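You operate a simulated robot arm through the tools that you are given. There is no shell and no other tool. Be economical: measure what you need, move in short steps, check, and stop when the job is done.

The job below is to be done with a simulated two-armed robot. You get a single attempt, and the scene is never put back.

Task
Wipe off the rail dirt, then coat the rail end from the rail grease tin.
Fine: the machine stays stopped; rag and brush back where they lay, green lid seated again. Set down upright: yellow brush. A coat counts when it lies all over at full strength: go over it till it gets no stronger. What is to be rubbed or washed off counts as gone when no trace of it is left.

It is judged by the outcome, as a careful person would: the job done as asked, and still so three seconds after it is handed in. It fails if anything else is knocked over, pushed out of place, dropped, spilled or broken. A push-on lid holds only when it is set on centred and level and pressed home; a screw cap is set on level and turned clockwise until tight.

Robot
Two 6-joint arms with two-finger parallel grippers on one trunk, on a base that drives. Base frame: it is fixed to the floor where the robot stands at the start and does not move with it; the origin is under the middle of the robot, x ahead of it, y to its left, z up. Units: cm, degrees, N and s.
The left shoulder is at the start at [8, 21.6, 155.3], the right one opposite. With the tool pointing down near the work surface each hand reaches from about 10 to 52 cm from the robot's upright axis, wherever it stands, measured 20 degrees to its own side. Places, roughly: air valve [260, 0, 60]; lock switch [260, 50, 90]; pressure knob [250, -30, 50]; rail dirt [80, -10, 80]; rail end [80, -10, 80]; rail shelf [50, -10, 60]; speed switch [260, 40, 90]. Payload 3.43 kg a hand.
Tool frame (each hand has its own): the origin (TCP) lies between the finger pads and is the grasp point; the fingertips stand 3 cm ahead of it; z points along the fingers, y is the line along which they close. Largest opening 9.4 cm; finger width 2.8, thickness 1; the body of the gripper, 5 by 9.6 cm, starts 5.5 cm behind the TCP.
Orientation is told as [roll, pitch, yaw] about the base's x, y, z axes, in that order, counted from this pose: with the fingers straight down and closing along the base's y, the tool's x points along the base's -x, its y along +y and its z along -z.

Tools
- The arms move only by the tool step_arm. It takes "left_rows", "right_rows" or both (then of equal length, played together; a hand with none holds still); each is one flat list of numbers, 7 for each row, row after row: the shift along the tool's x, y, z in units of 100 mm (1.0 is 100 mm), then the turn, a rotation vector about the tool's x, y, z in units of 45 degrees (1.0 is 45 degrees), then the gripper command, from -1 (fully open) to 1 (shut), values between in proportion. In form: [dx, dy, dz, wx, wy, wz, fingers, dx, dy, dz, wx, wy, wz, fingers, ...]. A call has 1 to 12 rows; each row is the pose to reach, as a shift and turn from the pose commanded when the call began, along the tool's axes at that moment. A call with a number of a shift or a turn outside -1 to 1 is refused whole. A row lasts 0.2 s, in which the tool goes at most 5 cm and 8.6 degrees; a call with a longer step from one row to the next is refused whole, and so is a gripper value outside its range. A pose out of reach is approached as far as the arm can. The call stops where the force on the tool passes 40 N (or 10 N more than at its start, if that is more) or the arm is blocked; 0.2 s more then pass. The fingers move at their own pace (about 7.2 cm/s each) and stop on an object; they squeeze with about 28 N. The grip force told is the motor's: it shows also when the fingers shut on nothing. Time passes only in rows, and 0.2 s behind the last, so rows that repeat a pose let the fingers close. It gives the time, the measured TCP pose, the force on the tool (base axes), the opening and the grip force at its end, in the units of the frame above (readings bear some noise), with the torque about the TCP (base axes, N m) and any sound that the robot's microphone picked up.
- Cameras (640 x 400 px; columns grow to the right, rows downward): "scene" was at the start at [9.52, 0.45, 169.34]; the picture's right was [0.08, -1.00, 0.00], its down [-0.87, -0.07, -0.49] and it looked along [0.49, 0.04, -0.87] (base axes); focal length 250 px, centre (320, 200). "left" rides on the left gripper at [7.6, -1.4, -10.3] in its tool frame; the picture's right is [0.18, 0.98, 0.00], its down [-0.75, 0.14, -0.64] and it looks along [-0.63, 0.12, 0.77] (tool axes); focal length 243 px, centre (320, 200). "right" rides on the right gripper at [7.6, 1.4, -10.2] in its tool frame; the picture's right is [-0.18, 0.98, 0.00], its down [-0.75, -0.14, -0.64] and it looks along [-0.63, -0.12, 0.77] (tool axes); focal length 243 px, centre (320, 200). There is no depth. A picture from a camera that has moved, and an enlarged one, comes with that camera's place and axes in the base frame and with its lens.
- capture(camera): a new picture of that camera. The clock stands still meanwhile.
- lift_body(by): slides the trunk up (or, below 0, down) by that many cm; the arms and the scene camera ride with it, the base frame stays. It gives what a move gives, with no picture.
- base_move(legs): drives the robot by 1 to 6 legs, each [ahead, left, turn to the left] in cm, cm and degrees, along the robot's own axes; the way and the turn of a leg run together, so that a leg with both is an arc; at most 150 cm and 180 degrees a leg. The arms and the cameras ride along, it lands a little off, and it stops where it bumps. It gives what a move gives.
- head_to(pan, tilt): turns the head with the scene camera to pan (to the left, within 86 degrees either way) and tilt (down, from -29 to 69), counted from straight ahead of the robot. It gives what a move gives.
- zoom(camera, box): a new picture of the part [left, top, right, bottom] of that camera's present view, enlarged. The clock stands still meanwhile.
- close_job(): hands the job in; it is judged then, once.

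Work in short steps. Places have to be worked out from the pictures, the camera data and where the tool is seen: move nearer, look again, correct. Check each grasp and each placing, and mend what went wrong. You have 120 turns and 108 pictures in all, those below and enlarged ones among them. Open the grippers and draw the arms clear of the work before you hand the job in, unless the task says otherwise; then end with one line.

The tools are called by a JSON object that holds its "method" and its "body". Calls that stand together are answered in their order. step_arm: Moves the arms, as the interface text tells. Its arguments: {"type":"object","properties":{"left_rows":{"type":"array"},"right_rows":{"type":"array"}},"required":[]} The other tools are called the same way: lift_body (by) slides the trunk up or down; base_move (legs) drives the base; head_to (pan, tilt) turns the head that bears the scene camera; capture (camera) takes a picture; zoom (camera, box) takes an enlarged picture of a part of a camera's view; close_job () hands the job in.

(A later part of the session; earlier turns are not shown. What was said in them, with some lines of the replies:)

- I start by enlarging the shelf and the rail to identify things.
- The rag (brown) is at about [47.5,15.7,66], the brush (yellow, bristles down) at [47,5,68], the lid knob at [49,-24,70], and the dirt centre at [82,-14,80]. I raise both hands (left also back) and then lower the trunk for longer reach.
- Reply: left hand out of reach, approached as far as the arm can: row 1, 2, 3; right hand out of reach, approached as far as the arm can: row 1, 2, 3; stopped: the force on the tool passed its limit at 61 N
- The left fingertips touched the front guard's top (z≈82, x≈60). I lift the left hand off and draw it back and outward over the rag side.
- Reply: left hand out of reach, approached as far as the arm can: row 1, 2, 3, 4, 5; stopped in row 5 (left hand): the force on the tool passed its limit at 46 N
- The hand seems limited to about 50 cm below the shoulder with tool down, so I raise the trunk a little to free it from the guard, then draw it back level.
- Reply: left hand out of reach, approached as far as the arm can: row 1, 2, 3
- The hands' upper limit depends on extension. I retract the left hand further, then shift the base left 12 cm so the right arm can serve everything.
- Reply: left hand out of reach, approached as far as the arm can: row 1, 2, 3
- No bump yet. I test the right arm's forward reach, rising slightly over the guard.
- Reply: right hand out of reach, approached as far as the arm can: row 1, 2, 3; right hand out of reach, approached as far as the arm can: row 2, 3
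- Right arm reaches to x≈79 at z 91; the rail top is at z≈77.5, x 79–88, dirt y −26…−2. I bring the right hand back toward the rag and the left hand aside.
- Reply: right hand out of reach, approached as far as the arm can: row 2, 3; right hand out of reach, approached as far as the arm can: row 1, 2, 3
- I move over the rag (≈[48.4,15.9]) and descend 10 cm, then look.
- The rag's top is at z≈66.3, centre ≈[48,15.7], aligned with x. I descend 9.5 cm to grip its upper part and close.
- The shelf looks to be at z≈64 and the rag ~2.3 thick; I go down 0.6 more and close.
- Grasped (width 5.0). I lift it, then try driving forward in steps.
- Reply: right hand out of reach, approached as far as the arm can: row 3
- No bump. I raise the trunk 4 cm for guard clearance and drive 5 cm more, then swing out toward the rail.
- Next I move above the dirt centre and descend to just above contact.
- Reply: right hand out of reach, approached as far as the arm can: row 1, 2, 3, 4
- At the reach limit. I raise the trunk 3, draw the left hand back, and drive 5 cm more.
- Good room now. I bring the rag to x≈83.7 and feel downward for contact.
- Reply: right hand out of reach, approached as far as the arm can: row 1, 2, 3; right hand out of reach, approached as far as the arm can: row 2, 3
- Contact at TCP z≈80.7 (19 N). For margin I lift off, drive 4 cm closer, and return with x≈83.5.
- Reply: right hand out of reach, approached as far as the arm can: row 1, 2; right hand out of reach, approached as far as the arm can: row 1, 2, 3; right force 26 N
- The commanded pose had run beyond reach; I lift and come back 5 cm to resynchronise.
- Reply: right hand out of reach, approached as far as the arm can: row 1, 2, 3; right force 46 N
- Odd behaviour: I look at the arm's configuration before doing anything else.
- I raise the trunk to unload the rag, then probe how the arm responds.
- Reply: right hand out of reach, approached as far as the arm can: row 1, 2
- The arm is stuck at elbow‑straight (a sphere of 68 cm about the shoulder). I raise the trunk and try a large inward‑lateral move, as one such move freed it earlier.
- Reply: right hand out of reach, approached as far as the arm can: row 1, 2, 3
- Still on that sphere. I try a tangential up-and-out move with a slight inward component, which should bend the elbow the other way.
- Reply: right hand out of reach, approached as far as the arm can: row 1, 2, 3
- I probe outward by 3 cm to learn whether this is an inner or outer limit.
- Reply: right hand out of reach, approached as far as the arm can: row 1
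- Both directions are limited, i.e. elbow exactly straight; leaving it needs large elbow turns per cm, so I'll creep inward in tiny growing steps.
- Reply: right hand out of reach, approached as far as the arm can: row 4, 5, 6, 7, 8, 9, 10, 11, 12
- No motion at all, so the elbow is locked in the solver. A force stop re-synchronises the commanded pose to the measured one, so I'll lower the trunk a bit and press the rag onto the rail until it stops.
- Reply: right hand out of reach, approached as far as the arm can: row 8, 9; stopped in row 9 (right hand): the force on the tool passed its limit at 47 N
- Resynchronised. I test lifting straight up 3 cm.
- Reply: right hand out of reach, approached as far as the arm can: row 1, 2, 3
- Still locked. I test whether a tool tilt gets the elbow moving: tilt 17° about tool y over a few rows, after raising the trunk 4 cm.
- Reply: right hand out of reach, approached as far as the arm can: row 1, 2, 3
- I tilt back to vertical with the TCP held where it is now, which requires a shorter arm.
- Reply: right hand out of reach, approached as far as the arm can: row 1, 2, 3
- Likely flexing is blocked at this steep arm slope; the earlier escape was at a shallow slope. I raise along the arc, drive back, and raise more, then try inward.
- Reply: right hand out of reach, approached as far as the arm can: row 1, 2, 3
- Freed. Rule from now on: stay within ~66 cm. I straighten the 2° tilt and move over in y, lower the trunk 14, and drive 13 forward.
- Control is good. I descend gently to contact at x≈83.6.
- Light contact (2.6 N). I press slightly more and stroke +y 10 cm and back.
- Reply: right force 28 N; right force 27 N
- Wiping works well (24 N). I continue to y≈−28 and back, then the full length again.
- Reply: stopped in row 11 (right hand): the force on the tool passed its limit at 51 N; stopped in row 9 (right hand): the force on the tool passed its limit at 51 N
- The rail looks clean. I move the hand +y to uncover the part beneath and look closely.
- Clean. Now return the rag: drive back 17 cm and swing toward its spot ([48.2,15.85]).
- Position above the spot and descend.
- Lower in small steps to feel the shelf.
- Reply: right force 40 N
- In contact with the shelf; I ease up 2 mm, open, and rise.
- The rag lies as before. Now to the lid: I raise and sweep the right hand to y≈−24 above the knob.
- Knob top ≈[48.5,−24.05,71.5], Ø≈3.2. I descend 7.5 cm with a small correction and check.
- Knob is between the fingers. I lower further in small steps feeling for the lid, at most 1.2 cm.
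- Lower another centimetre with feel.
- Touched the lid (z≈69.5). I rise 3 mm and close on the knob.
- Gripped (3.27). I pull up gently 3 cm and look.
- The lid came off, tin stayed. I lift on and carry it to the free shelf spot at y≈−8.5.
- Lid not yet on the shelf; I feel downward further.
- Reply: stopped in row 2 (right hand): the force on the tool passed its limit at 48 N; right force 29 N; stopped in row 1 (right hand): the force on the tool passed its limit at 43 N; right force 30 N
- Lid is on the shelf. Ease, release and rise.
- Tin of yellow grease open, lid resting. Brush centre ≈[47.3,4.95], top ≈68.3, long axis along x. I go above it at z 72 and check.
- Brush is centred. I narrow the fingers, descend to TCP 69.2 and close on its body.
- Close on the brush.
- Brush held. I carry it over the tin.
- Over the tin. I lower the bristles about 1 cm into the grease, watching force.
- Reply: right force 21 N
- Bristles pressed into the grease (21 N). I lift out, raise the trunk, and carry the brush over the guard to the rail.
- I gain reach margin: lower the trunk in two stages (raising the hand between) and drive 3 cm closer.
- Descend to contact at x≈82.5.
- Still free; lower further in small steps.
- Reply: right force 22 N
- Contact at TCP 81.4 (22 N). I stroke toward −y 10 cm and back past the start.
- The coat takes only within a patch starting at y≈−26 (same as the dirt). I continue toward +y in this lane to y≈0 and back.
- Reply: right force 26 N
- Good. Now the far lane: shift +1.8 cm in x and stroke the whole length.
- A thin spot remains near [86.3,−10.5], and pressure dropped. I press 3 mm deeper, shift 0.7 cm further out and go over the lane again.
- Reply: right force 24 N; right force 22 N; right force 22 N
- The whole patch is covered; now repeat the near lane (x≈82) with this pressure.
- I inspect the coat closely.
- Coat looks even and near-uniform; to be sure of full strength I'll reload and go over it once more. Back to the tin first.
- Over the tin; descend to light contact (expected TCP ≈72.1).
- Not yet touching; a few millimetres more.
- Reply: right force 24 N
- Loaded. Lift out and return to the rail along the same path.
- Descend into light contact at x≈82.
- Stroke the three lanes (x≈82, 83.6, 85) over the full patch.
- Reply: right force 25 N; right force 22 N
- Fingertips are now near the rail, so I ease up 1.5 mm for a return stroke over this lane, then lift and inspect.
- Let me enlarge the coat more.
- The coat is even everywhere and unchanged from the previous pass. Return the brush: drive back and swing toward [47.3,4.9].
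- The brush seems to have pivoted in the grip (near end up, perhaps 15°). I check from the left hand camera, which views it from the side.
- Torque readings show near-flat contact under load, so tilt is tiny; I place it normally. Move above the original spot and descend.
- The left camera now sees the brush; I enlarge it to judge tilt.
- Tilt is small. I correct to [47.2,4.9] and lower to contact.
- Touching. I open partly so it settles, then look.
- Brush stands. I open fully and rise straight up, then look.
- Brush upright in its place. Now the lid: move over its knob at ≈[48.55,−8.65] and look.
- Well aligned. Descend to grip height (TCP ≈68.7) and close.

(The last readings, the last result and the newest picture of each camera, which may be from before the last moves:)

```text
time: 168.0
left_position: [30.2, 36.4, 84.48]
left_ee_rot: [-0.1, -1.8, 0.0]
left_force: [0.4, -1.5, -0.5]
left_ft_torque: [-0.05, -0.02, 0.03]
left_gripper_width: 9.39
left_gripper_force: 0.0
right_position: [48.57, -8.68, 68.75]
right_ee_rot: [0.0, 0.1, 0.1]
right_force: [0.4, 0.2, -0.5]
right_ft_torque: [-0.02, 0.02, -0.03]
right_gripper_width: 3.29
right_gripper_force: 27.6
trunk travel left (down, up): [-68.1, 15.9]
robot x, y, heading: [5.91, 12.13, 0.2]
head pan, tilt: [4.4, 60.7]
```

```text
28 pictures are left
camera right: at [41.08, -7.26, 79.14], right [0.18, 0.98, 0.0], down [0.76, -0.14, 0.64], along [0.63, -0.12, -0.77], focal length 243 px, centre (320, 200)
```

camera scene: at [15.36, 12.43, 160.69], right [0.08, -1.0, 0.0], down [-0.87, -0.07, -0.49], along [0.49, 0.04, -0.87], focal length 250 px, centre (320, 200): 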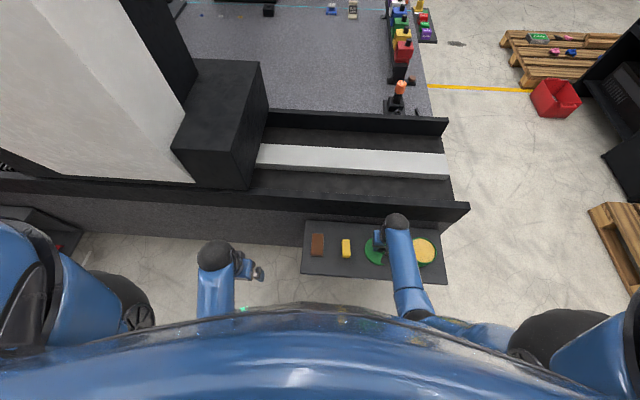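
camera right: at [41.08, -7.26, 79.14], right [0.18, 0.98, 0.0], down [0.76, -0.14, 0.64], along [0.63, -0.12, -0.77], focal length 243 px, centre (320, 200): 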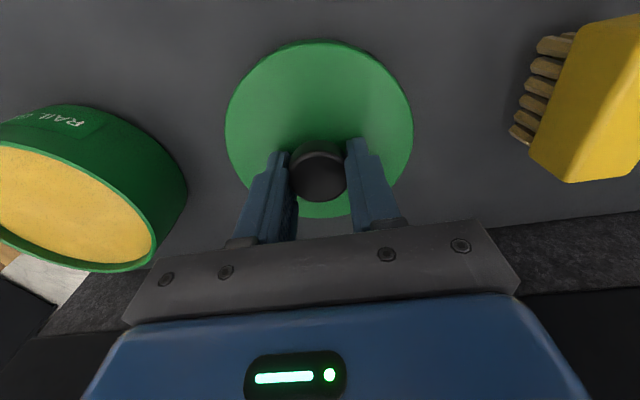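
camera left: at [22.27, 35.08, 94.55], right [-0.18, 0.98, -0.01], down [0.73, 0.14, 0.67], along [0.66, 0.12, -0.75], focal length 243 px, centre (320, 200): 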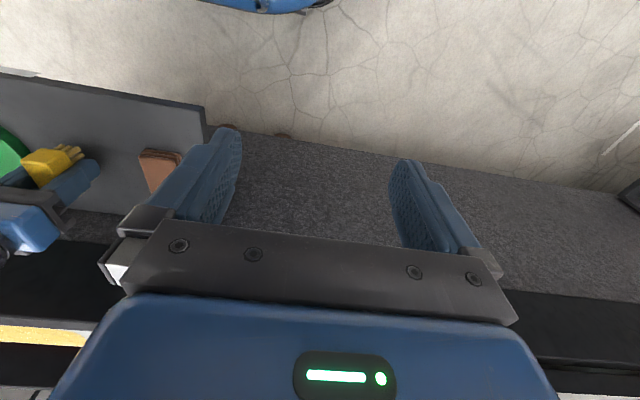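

Same grip geometry as before. Lift and carry to above the tin, then check alignment.

{"method": "step_arm", "body": {"right_rows": [0, 0, -0.3, 0, 0, 0, 1, 0, 0, -0.65, 0, 0, 0, 1, 0, 0, -1, 0, 0, 0, 1]}}

{"method": "step_arm", "body": {"right_rows": [0, -0.33, 0, 0, 0, 0, 1, 0, -0.66, 0, 0, 0, 0, 1, 0, -1, 0, 0, 0, 0, 1]}}

{"method": "capture", "body": {"camera": "right"}}

{"method": "capture", "body": {"camera": "scene"}}

```text
time: 168.8
left_position: [30.19, 36.46, 84.52]
left_ee_rot: [-0.2, -1.8, 0.1]
left_force: [0.1, -0.3, 0.6]
left_ft_torque: [0.01, -0.02, 0.02]
left_gripper_width: 9.4
left_gripper_force: 0.0
right_position: [48.72, -8.43, 78.66]
right_ee_rot: [0.0, 0.2, 0.1]
right_force: [-0.2, 0.7, -0.8]
right_ft_torque: [0.01, 0.01, 0.01]
right_gripper_width: 3.3
right_gripper_force: 28.3
trunk travel left (down, up): [-68.1, 15.9]
robot x, y, heading: [5.99, 11.91, 0.1]
head pan, tilt: [4.4, 60.7]
```

```text
time: 169.6
left_position: [30.33, 36.44, 84.48]
left_ee_rot: [-0.1, -1.7, -0.1]
left_force: [0.6, 0.2, -0.7]
left_ft_torque: [-0.02, -0.01, -0.01]
left_gripper_width: 9.4
left_gripper_force: 0.0
right_position: [48.55, -18.74, 78.64]
right_ee_rot: [0.1, 0.1, 0.2]
right_force: [-0.7, -0.5, -0.7]
right_ft_torque: [0.01, 0.01, 0.01]
right_gripper_width: 3.29
right_gripper_force: 28.5
trunk travel left (down, up): [-68.1, 15.9]
robot x, y, heading: [5.33, 11.98, -0.0]
head pan, tilt: [4.4, 60.7]
```

```text
27 pictures are left
camera right: at [41.16, -17.26, 89.12], right [0.18, 0.98, 0.0], down [0.76, -0.14, 0.64], along [0.63, -0.12, -0.77], focal length 243 px, centre (320, 200)
```

right: 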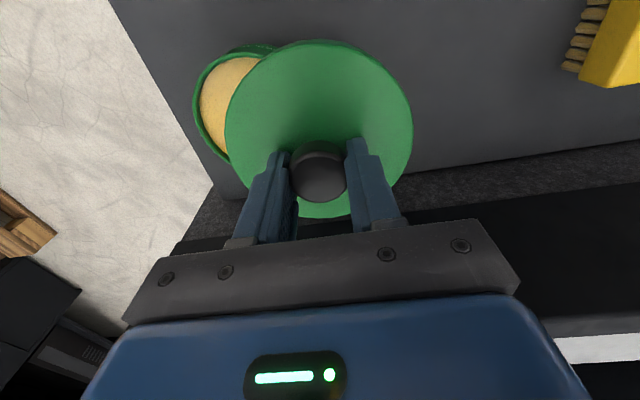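

```text
26 pictures are left
camera scene: at [15.2, 12.32, 159.19], right [0.08, -1.0, 0.0], down [-0.87, -0.07, -0.49], along [0.49, 0.04, -0.87], focal length 250 px, centre (320, 200)
```

scene: 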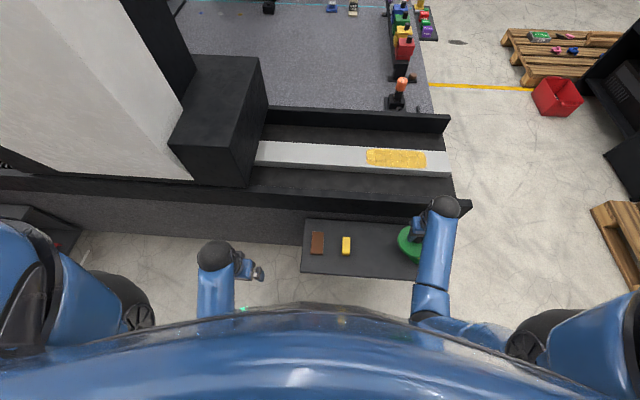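

Coat visible in the scene, everything in place. I move the lid over the tin centre (target TCP [48.32,−23.86]) and read the pose.

{"method": "step_arm", "body": {"right_rows": [0.01, -0.3, 0, 0, 0, 0, 1, 0.025, -0.52, 0, 0, 0, 0, 1, 0.025, -0.52, 0.2, 0, 0, 0, 1]}}

{"method": "step_arm", "body": {"right_rows": [0, 0, 0, 0, 0, 0, 1]}}

{"method": "step_arm", "body": {"right_rows": [0, 0, 0, 0, 0, 0, 1]}}

{"method": "zoom", "body": {"camera": "scene", "box": [380, 210, 480, 280]}}

{"method": "capture", "body": {"camera": "right"}}

```text
time: 170.4
left_position: [30.23, 36.39, 84.61]
left_ee_rot: [-0.1, -1.8, 0.1]
left_force: [-0.7, -0.2, -1.1]
left_ft_torque: [0.0, -0.03, 0.0]
left_gripper_width: 9.4
left_gripper_force: 0.1
right_position: [48.49, -24.0, 76.79]
right_ee_rot: [0.0, 0.2, 0.2]
right_force: [0.2, 1.4, 0.1]
right_ft_torque: [-0.01, 0.0, 0.04]
right_gripper_width: 3.29
right_gripper_force: 28.2
trunk travel left (down, up): [-68.1, 15.9]
robot x, y, heading: [5.61, 12.1, 0.3]
head pan, tilt: [4.4, 60.7]
```

```text
time: 170.8
left_position: [30.3, 36.5, 84.36]
left_ee_rot: [0.0, -1.8, 0.0]
left_force: [-0.1, 0.0, -0.4]
left_ft_torque: [0.01, 0.01, -0.03]
left_gripper_width: 9.42
left_gripper_force: 0.0
right_position: [48.52, -23.92, 76.84]
right_ee_rot: [0.1, 0.2, 0.2]
right_force: [0.3, -0.2, -0.6]
right_ft_torque: [-0.05, 0.02, 0.0]
right_gripper_width: 3.27
right_gripper_force: 28.3
trunk travel left (down, up): [-68.1, 15.9]
robot x, y, heading: [6.05, 12.19, 0.2]
head pan, tilt: [4.4, 60.7]
```

```text
time: 171.2
left_position: [30.19, 36.44, 84.55]
left_ee_rot: [-0.1, -1.8, 0.0]
left_force: [0.1, 0.1, 0.8]
left_ft_torque: [-0.01, 0.03, 0.0]
left_gripper_width: 9.42
left_gripper_force: 0.1
right_position: [48.53, -23.96, 76.87]
right_ee_rot: [0.1, 0.1, 0.3]
right_force: [-0.8, 0.8, -0.6]
right_ft_torque: [-0.02, 0.01, -0.02]
right_gripper_width: 3.26
right_gripper_force: 28.2
trunk travel left (down, up): [-68.1, 15.9]
robot x, y, heading: [5.52, 11.9, 0.5]
head pan, tilt: [4.4, 60.7]
```

```text
5.71 times, centred on (430, 245) of scene
camera zoom: at [15.18, 12.39, 159.2], right [0.08, -1.0, 0.0], down [-0.87, -0.07, -0.49], along [0.49, 0.04, -0.87], focal length 1428 px, centre (-309, -57)
```

zoom: 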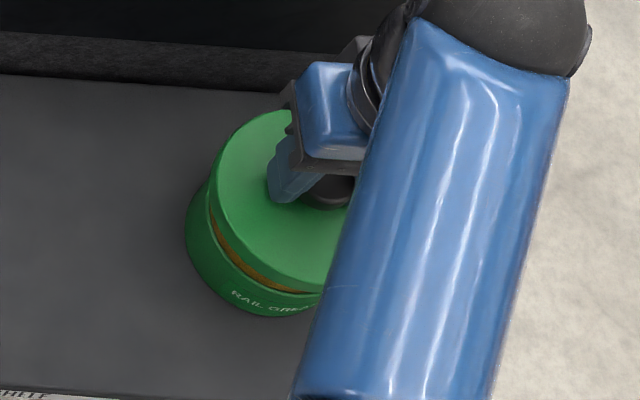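

```text
24 pictures are left
camera right: at [40.98, -22.51, 87.17], right [0.18, 0.98, 0.0], down [0.76, -0.14, 0.64], along [0.63, -0.12, -0.77], focal length 243 px, centre (320, 200)
```

right: 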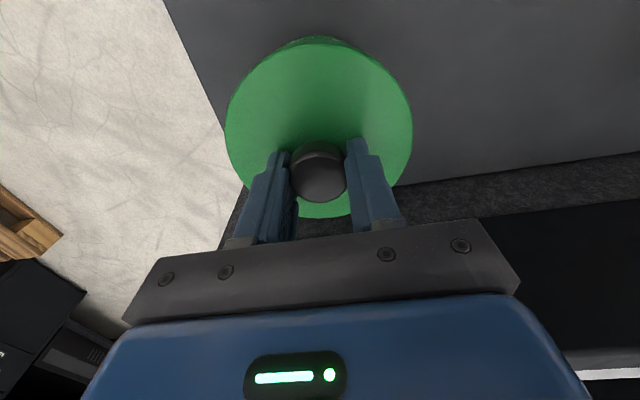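

Average is [48.51,−23.96]; I correct by −0.2 and +0.09 and lower slowly, watching forces.

{"method": "step_arm", "body": {"right_rows": [0.02, 0.009, 0, 0, 0, 0, 1, 0.02, 0.009, 0.15, 0, 0, 0, 1, 0.02, 0.009, 0.25, 0, 0, 0, 1, 0.02, 0.009, 0.32, 0, 0, 0, 1]}}

{"method": "zoom", "body": {"camera": "scene", "box": [380, 210, 480, 280]}}

```text
time: 172.2
left_position: [30.22, 36.4, 84.45]
left_ee_rot: [0.0, -1.9, 0.0]
left_force: [-0.2, 0.1, -0.6]
left_ft_torque: [-0.02, -0.04, 0.0]
left_gripper_width: 9.41
left_gripper_force: 0.1
right_position: [48.27, -23.86, 73.67]
right_ee_rot: [0.1, 0.1, 0.2]
right_force: [0.2, -0.4, -0.6]
right_ft_torque: [0.01, 0.03, 0.05]
right_gripper_width: 3.27
right_gripper_force: 28.1
trunk travel left (down, up): [-68.1, 15.9]
robot x, y, heading: [5.32, 12.01, 0.2]
head pan, tilt: [4.4, 60.7]
```

```text
5.71 times, centred on (430, 245) of scene
camera zoom: at [15.17, 12.39, 159.2], right [0.08, -1.0, 0.0], down [-0.87, -0.07, -0.49], along [0.49, 0.04, -0.87], focal length 1428 px, centre (-309, -57)
```

zoom: 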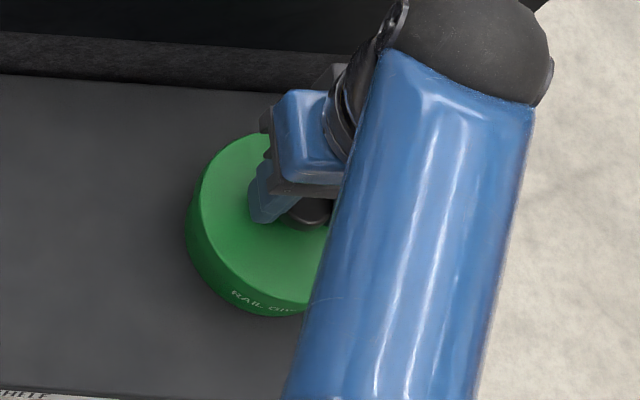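

Well centred. I continue down to the seat and press home in small steps.

{"method": "step_arm", "body": {"right_rows": [0, 0, 0.04, 0, 0, 0, 1, 0, 0, 0.07, 0, 0, 0, 1, 0, 0, 0.09, 0, 0, 0, 1, 0, 0, 0.11, 0, 0, 0, 1, 0, 0, 0.13, 0, 0, 0, 1]}}

```text
time: 173.4
left_position: [30.03, 36.5, 84.48]
left_ee_rot: [-0.1, -1.9, 0.0]
left_force: [-0.6, 0.7, -0.9]
left_ft_torque: [0.01, 0.0, 0.0]
left_gripper_width: 9.41
left_gripper_force: 0.1
right_position: [48.22, -23.84, 72.62]
right_ee_rot: [-0.1, 0.0, 0.0]
right_force: [-2.2, -0.7, 20.2]
right_ft_torque: [0.12, 0.57, 0.03]
right_gripper_width: 3.29
right_gripper_force: 27.8
trunk travel left (down, up): [-68.1, 15.9]
robot x, y, heading: [5.63, 11.95, 0.2]
head pan, tilt: [4.4, 60.7]
```

At seated height with 20 N; press further until the force limit.

{"method": "step_arm", "body": {"right_rows": [0, 0, 0.02, 0, 0, 0, 1, 0, 0, 0.04, 0, 0, 0, 1, 0, 0, 0.06, 0, 0, 0, 1, 0, 0, 0.08, 0, 0, 0, 1]}}

{"method": "capture", "body": {"camera": "right"}}

```text
time: 174.1
left_position: [30.02, 36.57, 84.55]
left_ee_rot: [-0.2, -2.0, -0.1]
left_force: [-0.2, 0.7, 0.4]
left_ft_torque: [0.01, 0.03, -0.01]
left_gripper_width: 9.39
left_gripper_force: 0.1
right_position: [48.34, -23.9, 72.49]
right_ee_rot: [-0.2, -0.3, 0.1]
right_force: [-10.2, 5.0, 27.6]
right_ft_torque: [0.41, 0.59, 0.01]
right_gripper_width: 3.29
right_gripper_force: 28.4
trunk travel left (down, up): [-68.1, 15.9]
robot x, y, heading: [5.31, 12.1, 0.0]
head pan, tilt: [4.4, 60.7]
stopped in row 3 (right hand): the force on the tool passed its limit at 43 N (the readings are from after the stop); the commanded pose is now the measured one
```

```text
22 pictures are left
camera right: at [40.7, -22.42, 82.62], right [0.18, 0.98, 0.0], down [0.75, -0.14, 0.65], along [0.63, -0.12, -0.76], focal length 243 px, centre (320, 200)
```

right: 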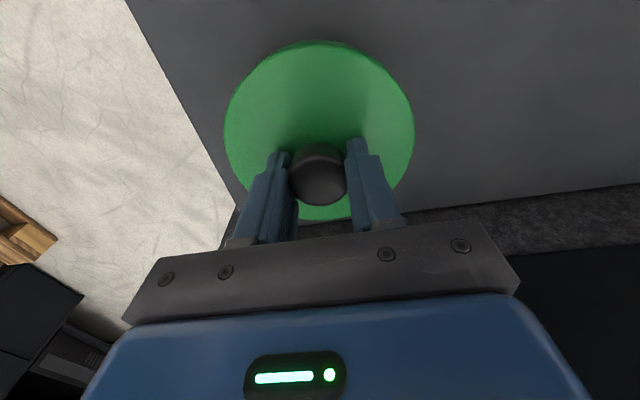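

Pressed to 43 N. I release and rise, then check, and will press once more on the knob with closed fingers.

{"method": "step_arm", "body": {"right_rows": [0, 0, -0.01, 0, 0, 0, 1, 0, 0, -0.01, 0, 0, 0, -0.3, 0, 0, -0.01, 0, 0, 0, -0.3, 0, 0, -0.01, 0, 0, 0, -0.3, 0, 0, -0.3, 0, 0, 0, -0.3, 0, 0, -0.6, 0, 0, 0, -0.3]}}

{"method": "capture", "body": {"camera": "right"}}

{"method": "zoom", "body": {"camera": "scene", "box": [380, 210, 480, 280]}}

```text
time: 175.5
left_position: [30.1, 36.55, 84.5]
left_ee_rot: [-0.1, -1.8, 0.0]
left_force: [0.6, 0.7, 0.5]
left_ft_torque: [0.01, 0.03, -0.01]
left_gripper_width: 9.38
left_gripper_force: 0.0
right_position: [48.4, -23.74, 78.11]
right_ee_rot: [0.0, 0.0, 0.2]
right_force: [0.1, -0.8, -0.6]
right_ft_torque: [-0.01, 0.02, 0.03]
right_gripper_width: 6.1
right_gripper_force: 0.1
trunk travel left (down, up): [-68.1, 15.9]
robot x, y, heading: [5.58, 11.77, 0.2]
head pan, tilt: [4.4, 60.7]
```

```text
21 pictures are left
camera right: at [40.88, -22.31, 88.4], right [0.18, 0.98, 0.0], down [0.75, -0.14, 0.64], along [0.63, -0.12, -0.77], focal length 243 px, centre (320, 200)
```

right: 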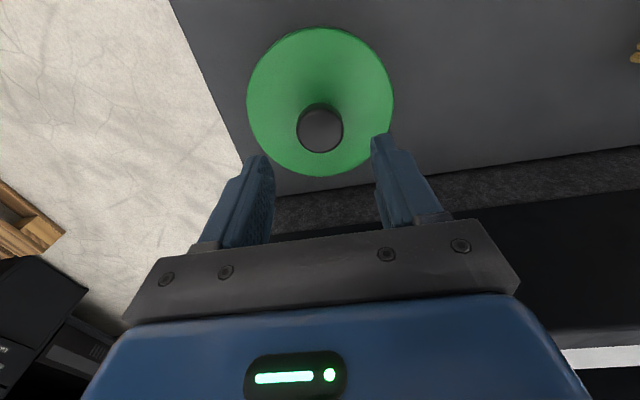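

```text
5.71 times, centred on (430, 245) of scene
camera zoom: at [15.07, 12.45, 159.19], right [0.08, -1.0, 0.0], down [-0.87, -0.07, -0.49], along [0.49, 0.04, -0.87], focal length 1428 px, centre (-309, -57)
```

zoom: 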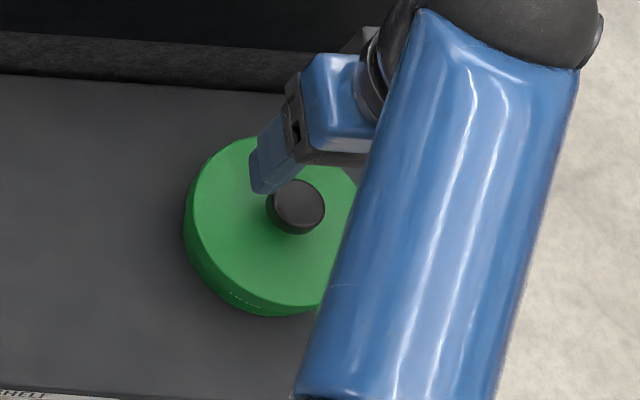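

The lid looks on; I zoom to check that it is level and how it meets the tin.

{"method": "zoom", "body": {"camera": "scene", "box": [405, 228, 445, 268]}}

{"method": "zoom", "body": {"camera": "right", "box": [230, 10, 410, 190]}}

```text
10.00 times, centred on (425, 248) of scene
camera zoom: at [15.07, 12.45, 159.19], right [0.08, -1.0, 0.0], down [-0.87, -0.07, -0.49], along [0.49, 0.04, -0.87], focal length 2498 px, centre (-730, -280)
```

zoom: 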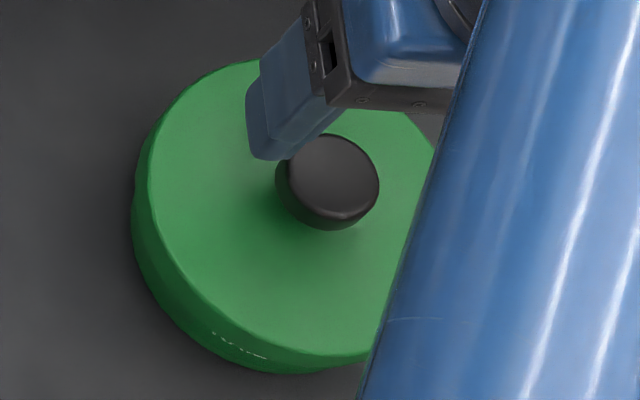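

```text
2.22 times, centred on (320, 100) of right
camera zoom: at [40.88, -22.31, 88.4], right [0.18, 0.98, 0.0], down [0.75, -0.14, 0.64], along [0.63, -0.12, -0.77], focal length 539 px, centre (320, 422)
```

zoom: 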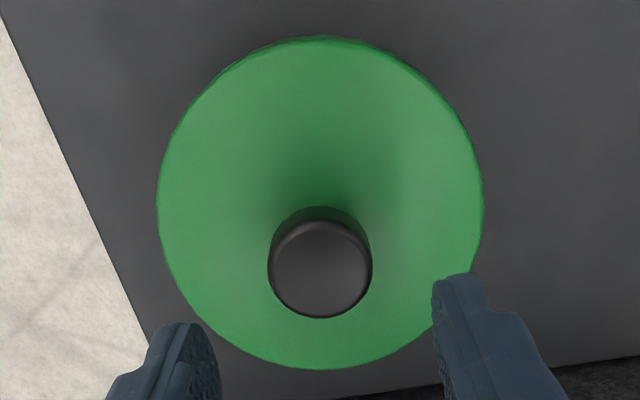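

The lid may sit slightly uneven; I probe with closed fingers, first pressing the far (+x) side of the lid top.

{"method": "step_arm", "body": {"right_rows": [-0.17, 0, 0, 0, 0, 0, 1, -0.34, 0, 0, 0, 0, 0, 1, -0.34, 0, 0.1, 0, 0, 0, 1, -0.34, 0, 0.3, 0, 0, 0, 1, -0.34, 0, 0.45, 0, 0, 0, 1, -0.34, 0, 0.52, 0, 0, 0, 1]}}

{"method": "step_arm", "body": {"right_rows": [0, 0, 0.02, 0, 0, 0, 1, 0, 0, 0.04, 0, 0, 0, 1, 0, 0, 0.06, 0, 0, 0, 1]}}

{"method": "capture", "body": {"camera": "right"}}

```text
time: 176.9
left_position: [30.2, 36.4, 84.51]
left_ee_rot: [-0.1, -1.8, -0.1]
left_force: [-0.3, 0.6, 0.5]
left_ft_torque: [0.03, 0.02, -0.01]
left_gripper_width: 9.41
left_gripper_force: 0.1
right_position: [51.73, -24.03, 72.86]
right_ee_rot: [0.0, -0.1, 0.1]
right_force: [-0.3, 0.2, 0.0]
right_ft_torque: [-0.03, 0.02, -0.01]
right_gripper_width: 0.0
right_gripper_force: 27.7
trunk travel left (down, up): [-68.1, 15.9]
robot x, y, heading: [6.06, 11.84, 0.0]
head pan, tilt: [4.4, 60.7]
```

```text
time: 177.7
left_position: [30.12, 36.42, 84.55]
left_ee_rot: [-0.1, -1.9, 0.0]
left_force: [-0.4, -0.6, 0.2]
left_ft_torque: [-0.01, -0.03, 0.0]
left_gripper_width: 9.41
left_gripper_force: 0.0
right_position: [51.85, -24.03, 72.37]
right_ee_rot: [-0.2, -0.2, 0.1]
right_force: [-0.5, -0.8, 5.5]
right_ft_torque: [-0.04, 0.06, 0.0]
right_gripper_width: 0.02
right_gripper_force: 27.8
trunk travel left (down, up): [-68.1, 15.9]
robot x, y, heading: [5.7, 12.05, 0.1]
head pan, tilt: [4.4, 60.7]
```

```text
17 pictures are left
camera right: at [44.2, -22.54, 82.65], right [0.18, 0.98, 0.0], down [0.75, -0.14, 0.65], along [0.63, -0.12, -0.76], focal length 243 px, centre (320, 200)
```

right: 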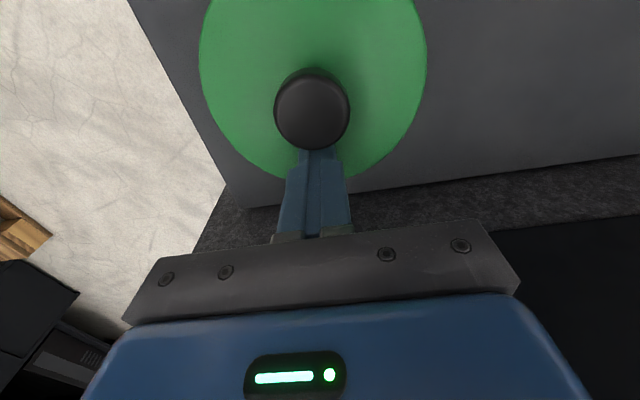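

Far side contact at 72.37 (same as the original lid height). I press it to ~30 N, then probe the near side.

{"method": "step_arm", "body": {"right_rows": [0, 0, 0.02, 0, 0, 0, 1, 0, 0, 0.04, 0, 0, 0, 1, 0, 0, 0.05, 0, 0, 0, 1]}}

{"method": "step_arm", "body": {"right_rows": [0, 0, -0.2, 0, 0, 0, 1, 0, 0, -0.5, 0, 0, 0, 1, 0.4, 0, -0.5, 0, 0, 0, 1, 0.7, 0, -0.5, 0, 0, 0, 1, 0.7, 0, -0.2, 0, 0, 0, 1, 0.7, 0, -0.05, 0, 0, 0, 1, 0.7, 0, 0, 0, 0, 0, 1]}}

{"method": "step_arm", "body": {"right_rows": [0, 0, 0.02, 0, 0, 0, 1, 0, 0, 0.03, 0, 0, 0, 1]}}

```text
time: 178.5
left_position: [30.06, 36.56, 84.54]
left_ee_rot: [-0.2, -2.1, 0.0]
left_force: [0.1, 0.2, -0.2]
left_ft_torque: [-0.02, -0.01, -0.01]
left_gripper_width: 9.4
left_gripper_force: 0.0
right_position: [52.03, -24.08, 72.36]
right_ee_rot: [-0.5, -0.5, 0.0]
right_force: [-9.8, 4.2, 30.4]
right_ft_torque: [0.15, 0.66, -0.03]
right_gripper_width: 0.01
right_gripper_force: 27.9
trunk travel left (down, up): [-68.1, 15.9]
robot x, y, heading: [5.72, 12.04, 0.1]
head pan, tilt: [4.4, 60.7]
stopped in row 3 (right hand): the force on the tool passed its limit at 48 N (the readings are from after the stop); the commanded pose is now the measured one
```

```text
time: 180.1
left_position: [29.94, 36.52, 84.47]
left_ee_rot: [-0.2, -1.9, -0.1]
left_force: [-0.4, -0.5, 0.3]
left_ft_torque: [-0.01, 0.01, 0.0]
left_gripper_width: 9.39
left_gripper_force: 0.1
right_position: [45.13, -24.19, 72.48]
right_ee_rot: [-0.7, -0.9, 0.0]
right_force: [-1.8, -0.3, 33.5]
right_ft_torque: [0.02, 0.29, 0.07]
right_gripper_width: 0.02
right_gripper_force: 28.2
trunk travel left (down, up): [-68.1, 15.9]
robot x, y, heading: [5.48, 11.8, 0.2]
head pan, tilt: [4.4, 60.7]
```

```text
time: 180.5
left_position: [30.12, 36.52, 84.57]
left_ee_rot: [-0.2, -2.0, -0.1]
left_force: [-0.4, 0.4, 0.6]
left_ft_torque: [0.0, 0.01, 0.0]
left_gripper_width: 9.39
left_gripper_force: 0.1
right_position: [45.24, -24.12, 72.46]
right_ee_rot: [-0.7, -0.9, 0.0]
right_force: [-7.6, 4.9, 25.6]
right_ft_torque: [0.19, 0.49, 0.01]
right_gripper_width: 0.02
right_gripper_force: 27.5
trunk travel left (down, up): [-68.1, 15.9]
robot x, y, heading: [5.52, 12.26, 0.1]
head pan, tilt: [4.4, 60.7]
stopped in row 1 (right hand): the force on the tool passed its limit at 46 N (the readings are from after the stop); the commanded pose is now the measured one
```

Both sides sit level (72.4) and firm: lid seated. I rise, open the gripper, and drive back clear.

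{"method": "step_arm", "body": {"right_rows": [0, 0, -0.3, 0, 0, 0, 1, 0, 0, -0.65, 0, 0, 0, 1, 0, 0, -1, 0, 0, 0, -1, 0, 0, -1, 0, 0, 0, -1]}}

{"method": "base_move", "body": {"legs": [[-20, 0, 0]]}}

{"method": "capture", "body": {"camera": "scene"}}

{"method": "capture", "body": {"camera": "right"}}

```text
time: 181.5
left_position: [30.28, 36.35, 84.48]
left_ee_rot: [0.0, -1.8, -0.1]
left_force: [0.3, 0.6, -0.7]
left_ft_torque: [0.01, 0.02, -0.01]
left_gripper_width: 9.37
left_gripper_force: 0.1
right_position: [45.18, -24.33, 82.01]
right_ee_rot: [-0.4, -0.7, 0.1]
right_force: [0.1, -0.3, 0.6]
right_ft_torque: [0.05, 0.0, -0.01]
right_gripper_width: 8.2
right_gripper_force: 0.0
trunk travel left (down, up): [-68.1, 15.9]
robot x, y, heading: [6.02, 11.93, -0.0]
head pan, tilt: [4.4, 60.7]
```

```text
time: 183.1
left_position: [10.35, 36.5, 84.45]
left_ee_rot: [-0.1, -1.7, 0.1]
left_force: [-0.6, 1.0, -0.6]
left_ft_torque: [0.01, 0.0, -0.01]
left_gripper_width: 9.4
left_gripper_force: 0.1
right_position: [25.76, -24.13, 81.84]
right_ee_rot: [-0.5, -0.7, 0.3]
right_force: [-0.2, 0.1, 0.0]
right_ft_torque: [0.0, 0.02, -0.01]
right_gripper_width: 9.39
right_gripper_force: 0.1
trunk travel left (down, up): [-68.1, 15.9]
robot x, y, heading: [-14.3, 12.02, 0.4]
head pan, tilt: [4.4, 60.7]
```

```text
16 pictures are left
camera scene: at [-4.41, 12.34, 159.16], right [0.08, -1.0, 0.0], down [-0.87, -0.07, -0.49], along [0.48, 0.04, -0.87], focal length 250 px, centre (320, 200)
```

scene: 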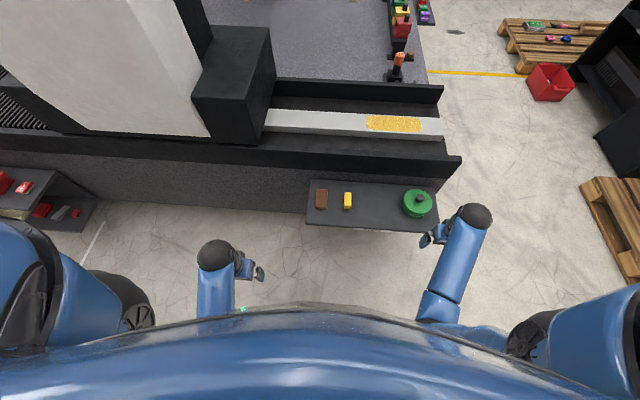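

```text
15 pictures are left
camera right: at [17.99, -22.65, 92.08], right [0.18, 0.98, -0.01], down [0.75, -0.13, 0.65], along [0.64, -0.12, -0.76], focal length 243 px, centre (320, 200)
```

right: 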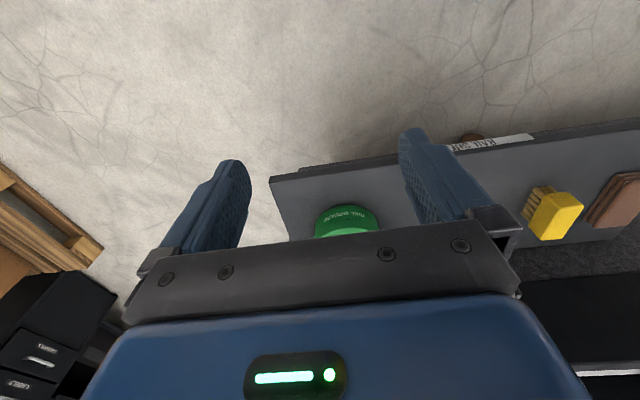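

Final close look at the shelf and the rail.

{"method": "zoom", "body": {"camera": "scene", "box": [300, 170, 450, 245]}}

{"method": "zoom", "body": {"camera": "scene", "box": [350, 100, 450, 150]}}

{"method": "zoom", "body": {"camera": "right", "box": [290, 180, 400, 245]}}

```text
4.27 times, centred on (375, 208) of scene
camera zoom: at [-4.41, 12.34, 159.16], right [0.08, -1.0, 0.0], down [-0.87, -0.07, -0.49], along [0.48, 0.04, -0.87], focal length 1066 px, centre (85, 168)
```

zoom: 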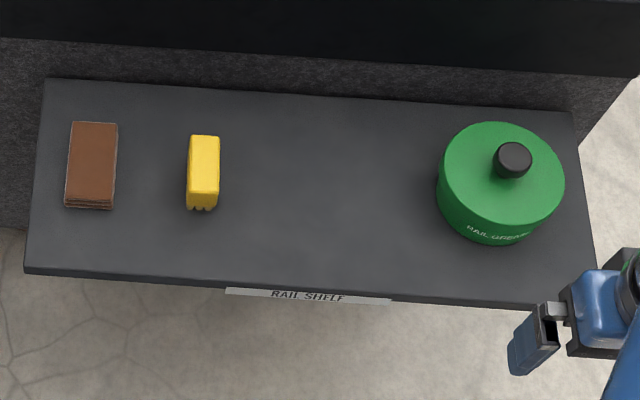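

```text
6.40 times, centred on (400, 125) of scene
camera zoom: at [-4.41, 12.34, 159.16], right [0.08, -1.0, 0.0], down [-0.87, -0.07, -0.49], along [0.48, 0.04, -0.87], focal length 1599 px, centre (-192, 680)
```

zoom: 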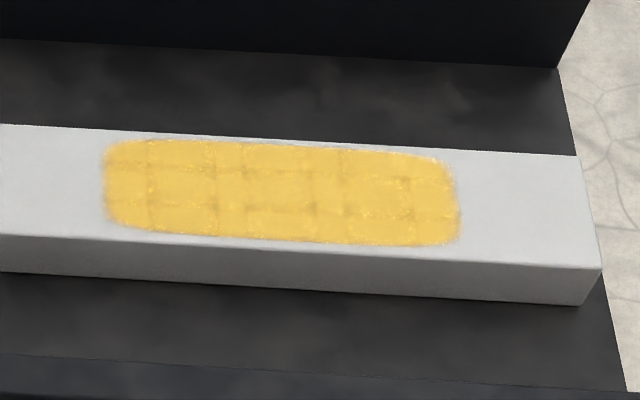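

```text
5.82 times, centred on (345, 212) of right
camera zoom: at [17.99, -22.65, 92.08], right [0.18, 0.98, -0.01], down [0.75, -0.13, 0.65], along [0.64, -0.12, -0.76], focal length 1412 px, centre (174, 127)
```

zoom: 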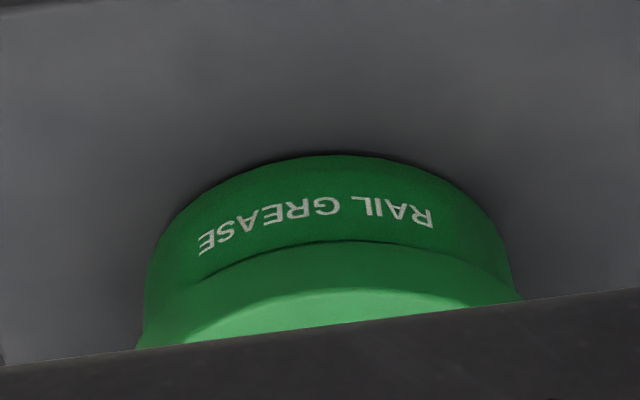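

Lid level and seated, coat even, rag and brush in place, arms clear: I hand in.

{"method": "close_job", "body": {}}

```text
The job is handed in.
```

The rail dirt is wiped off and the rail end has a full, even coat of grease. The rag is back where it lay to within about half a centimetre, the yellow brush stands upright in its place, and the green lid is pressed home level on the tin. The machine controls were not touched.
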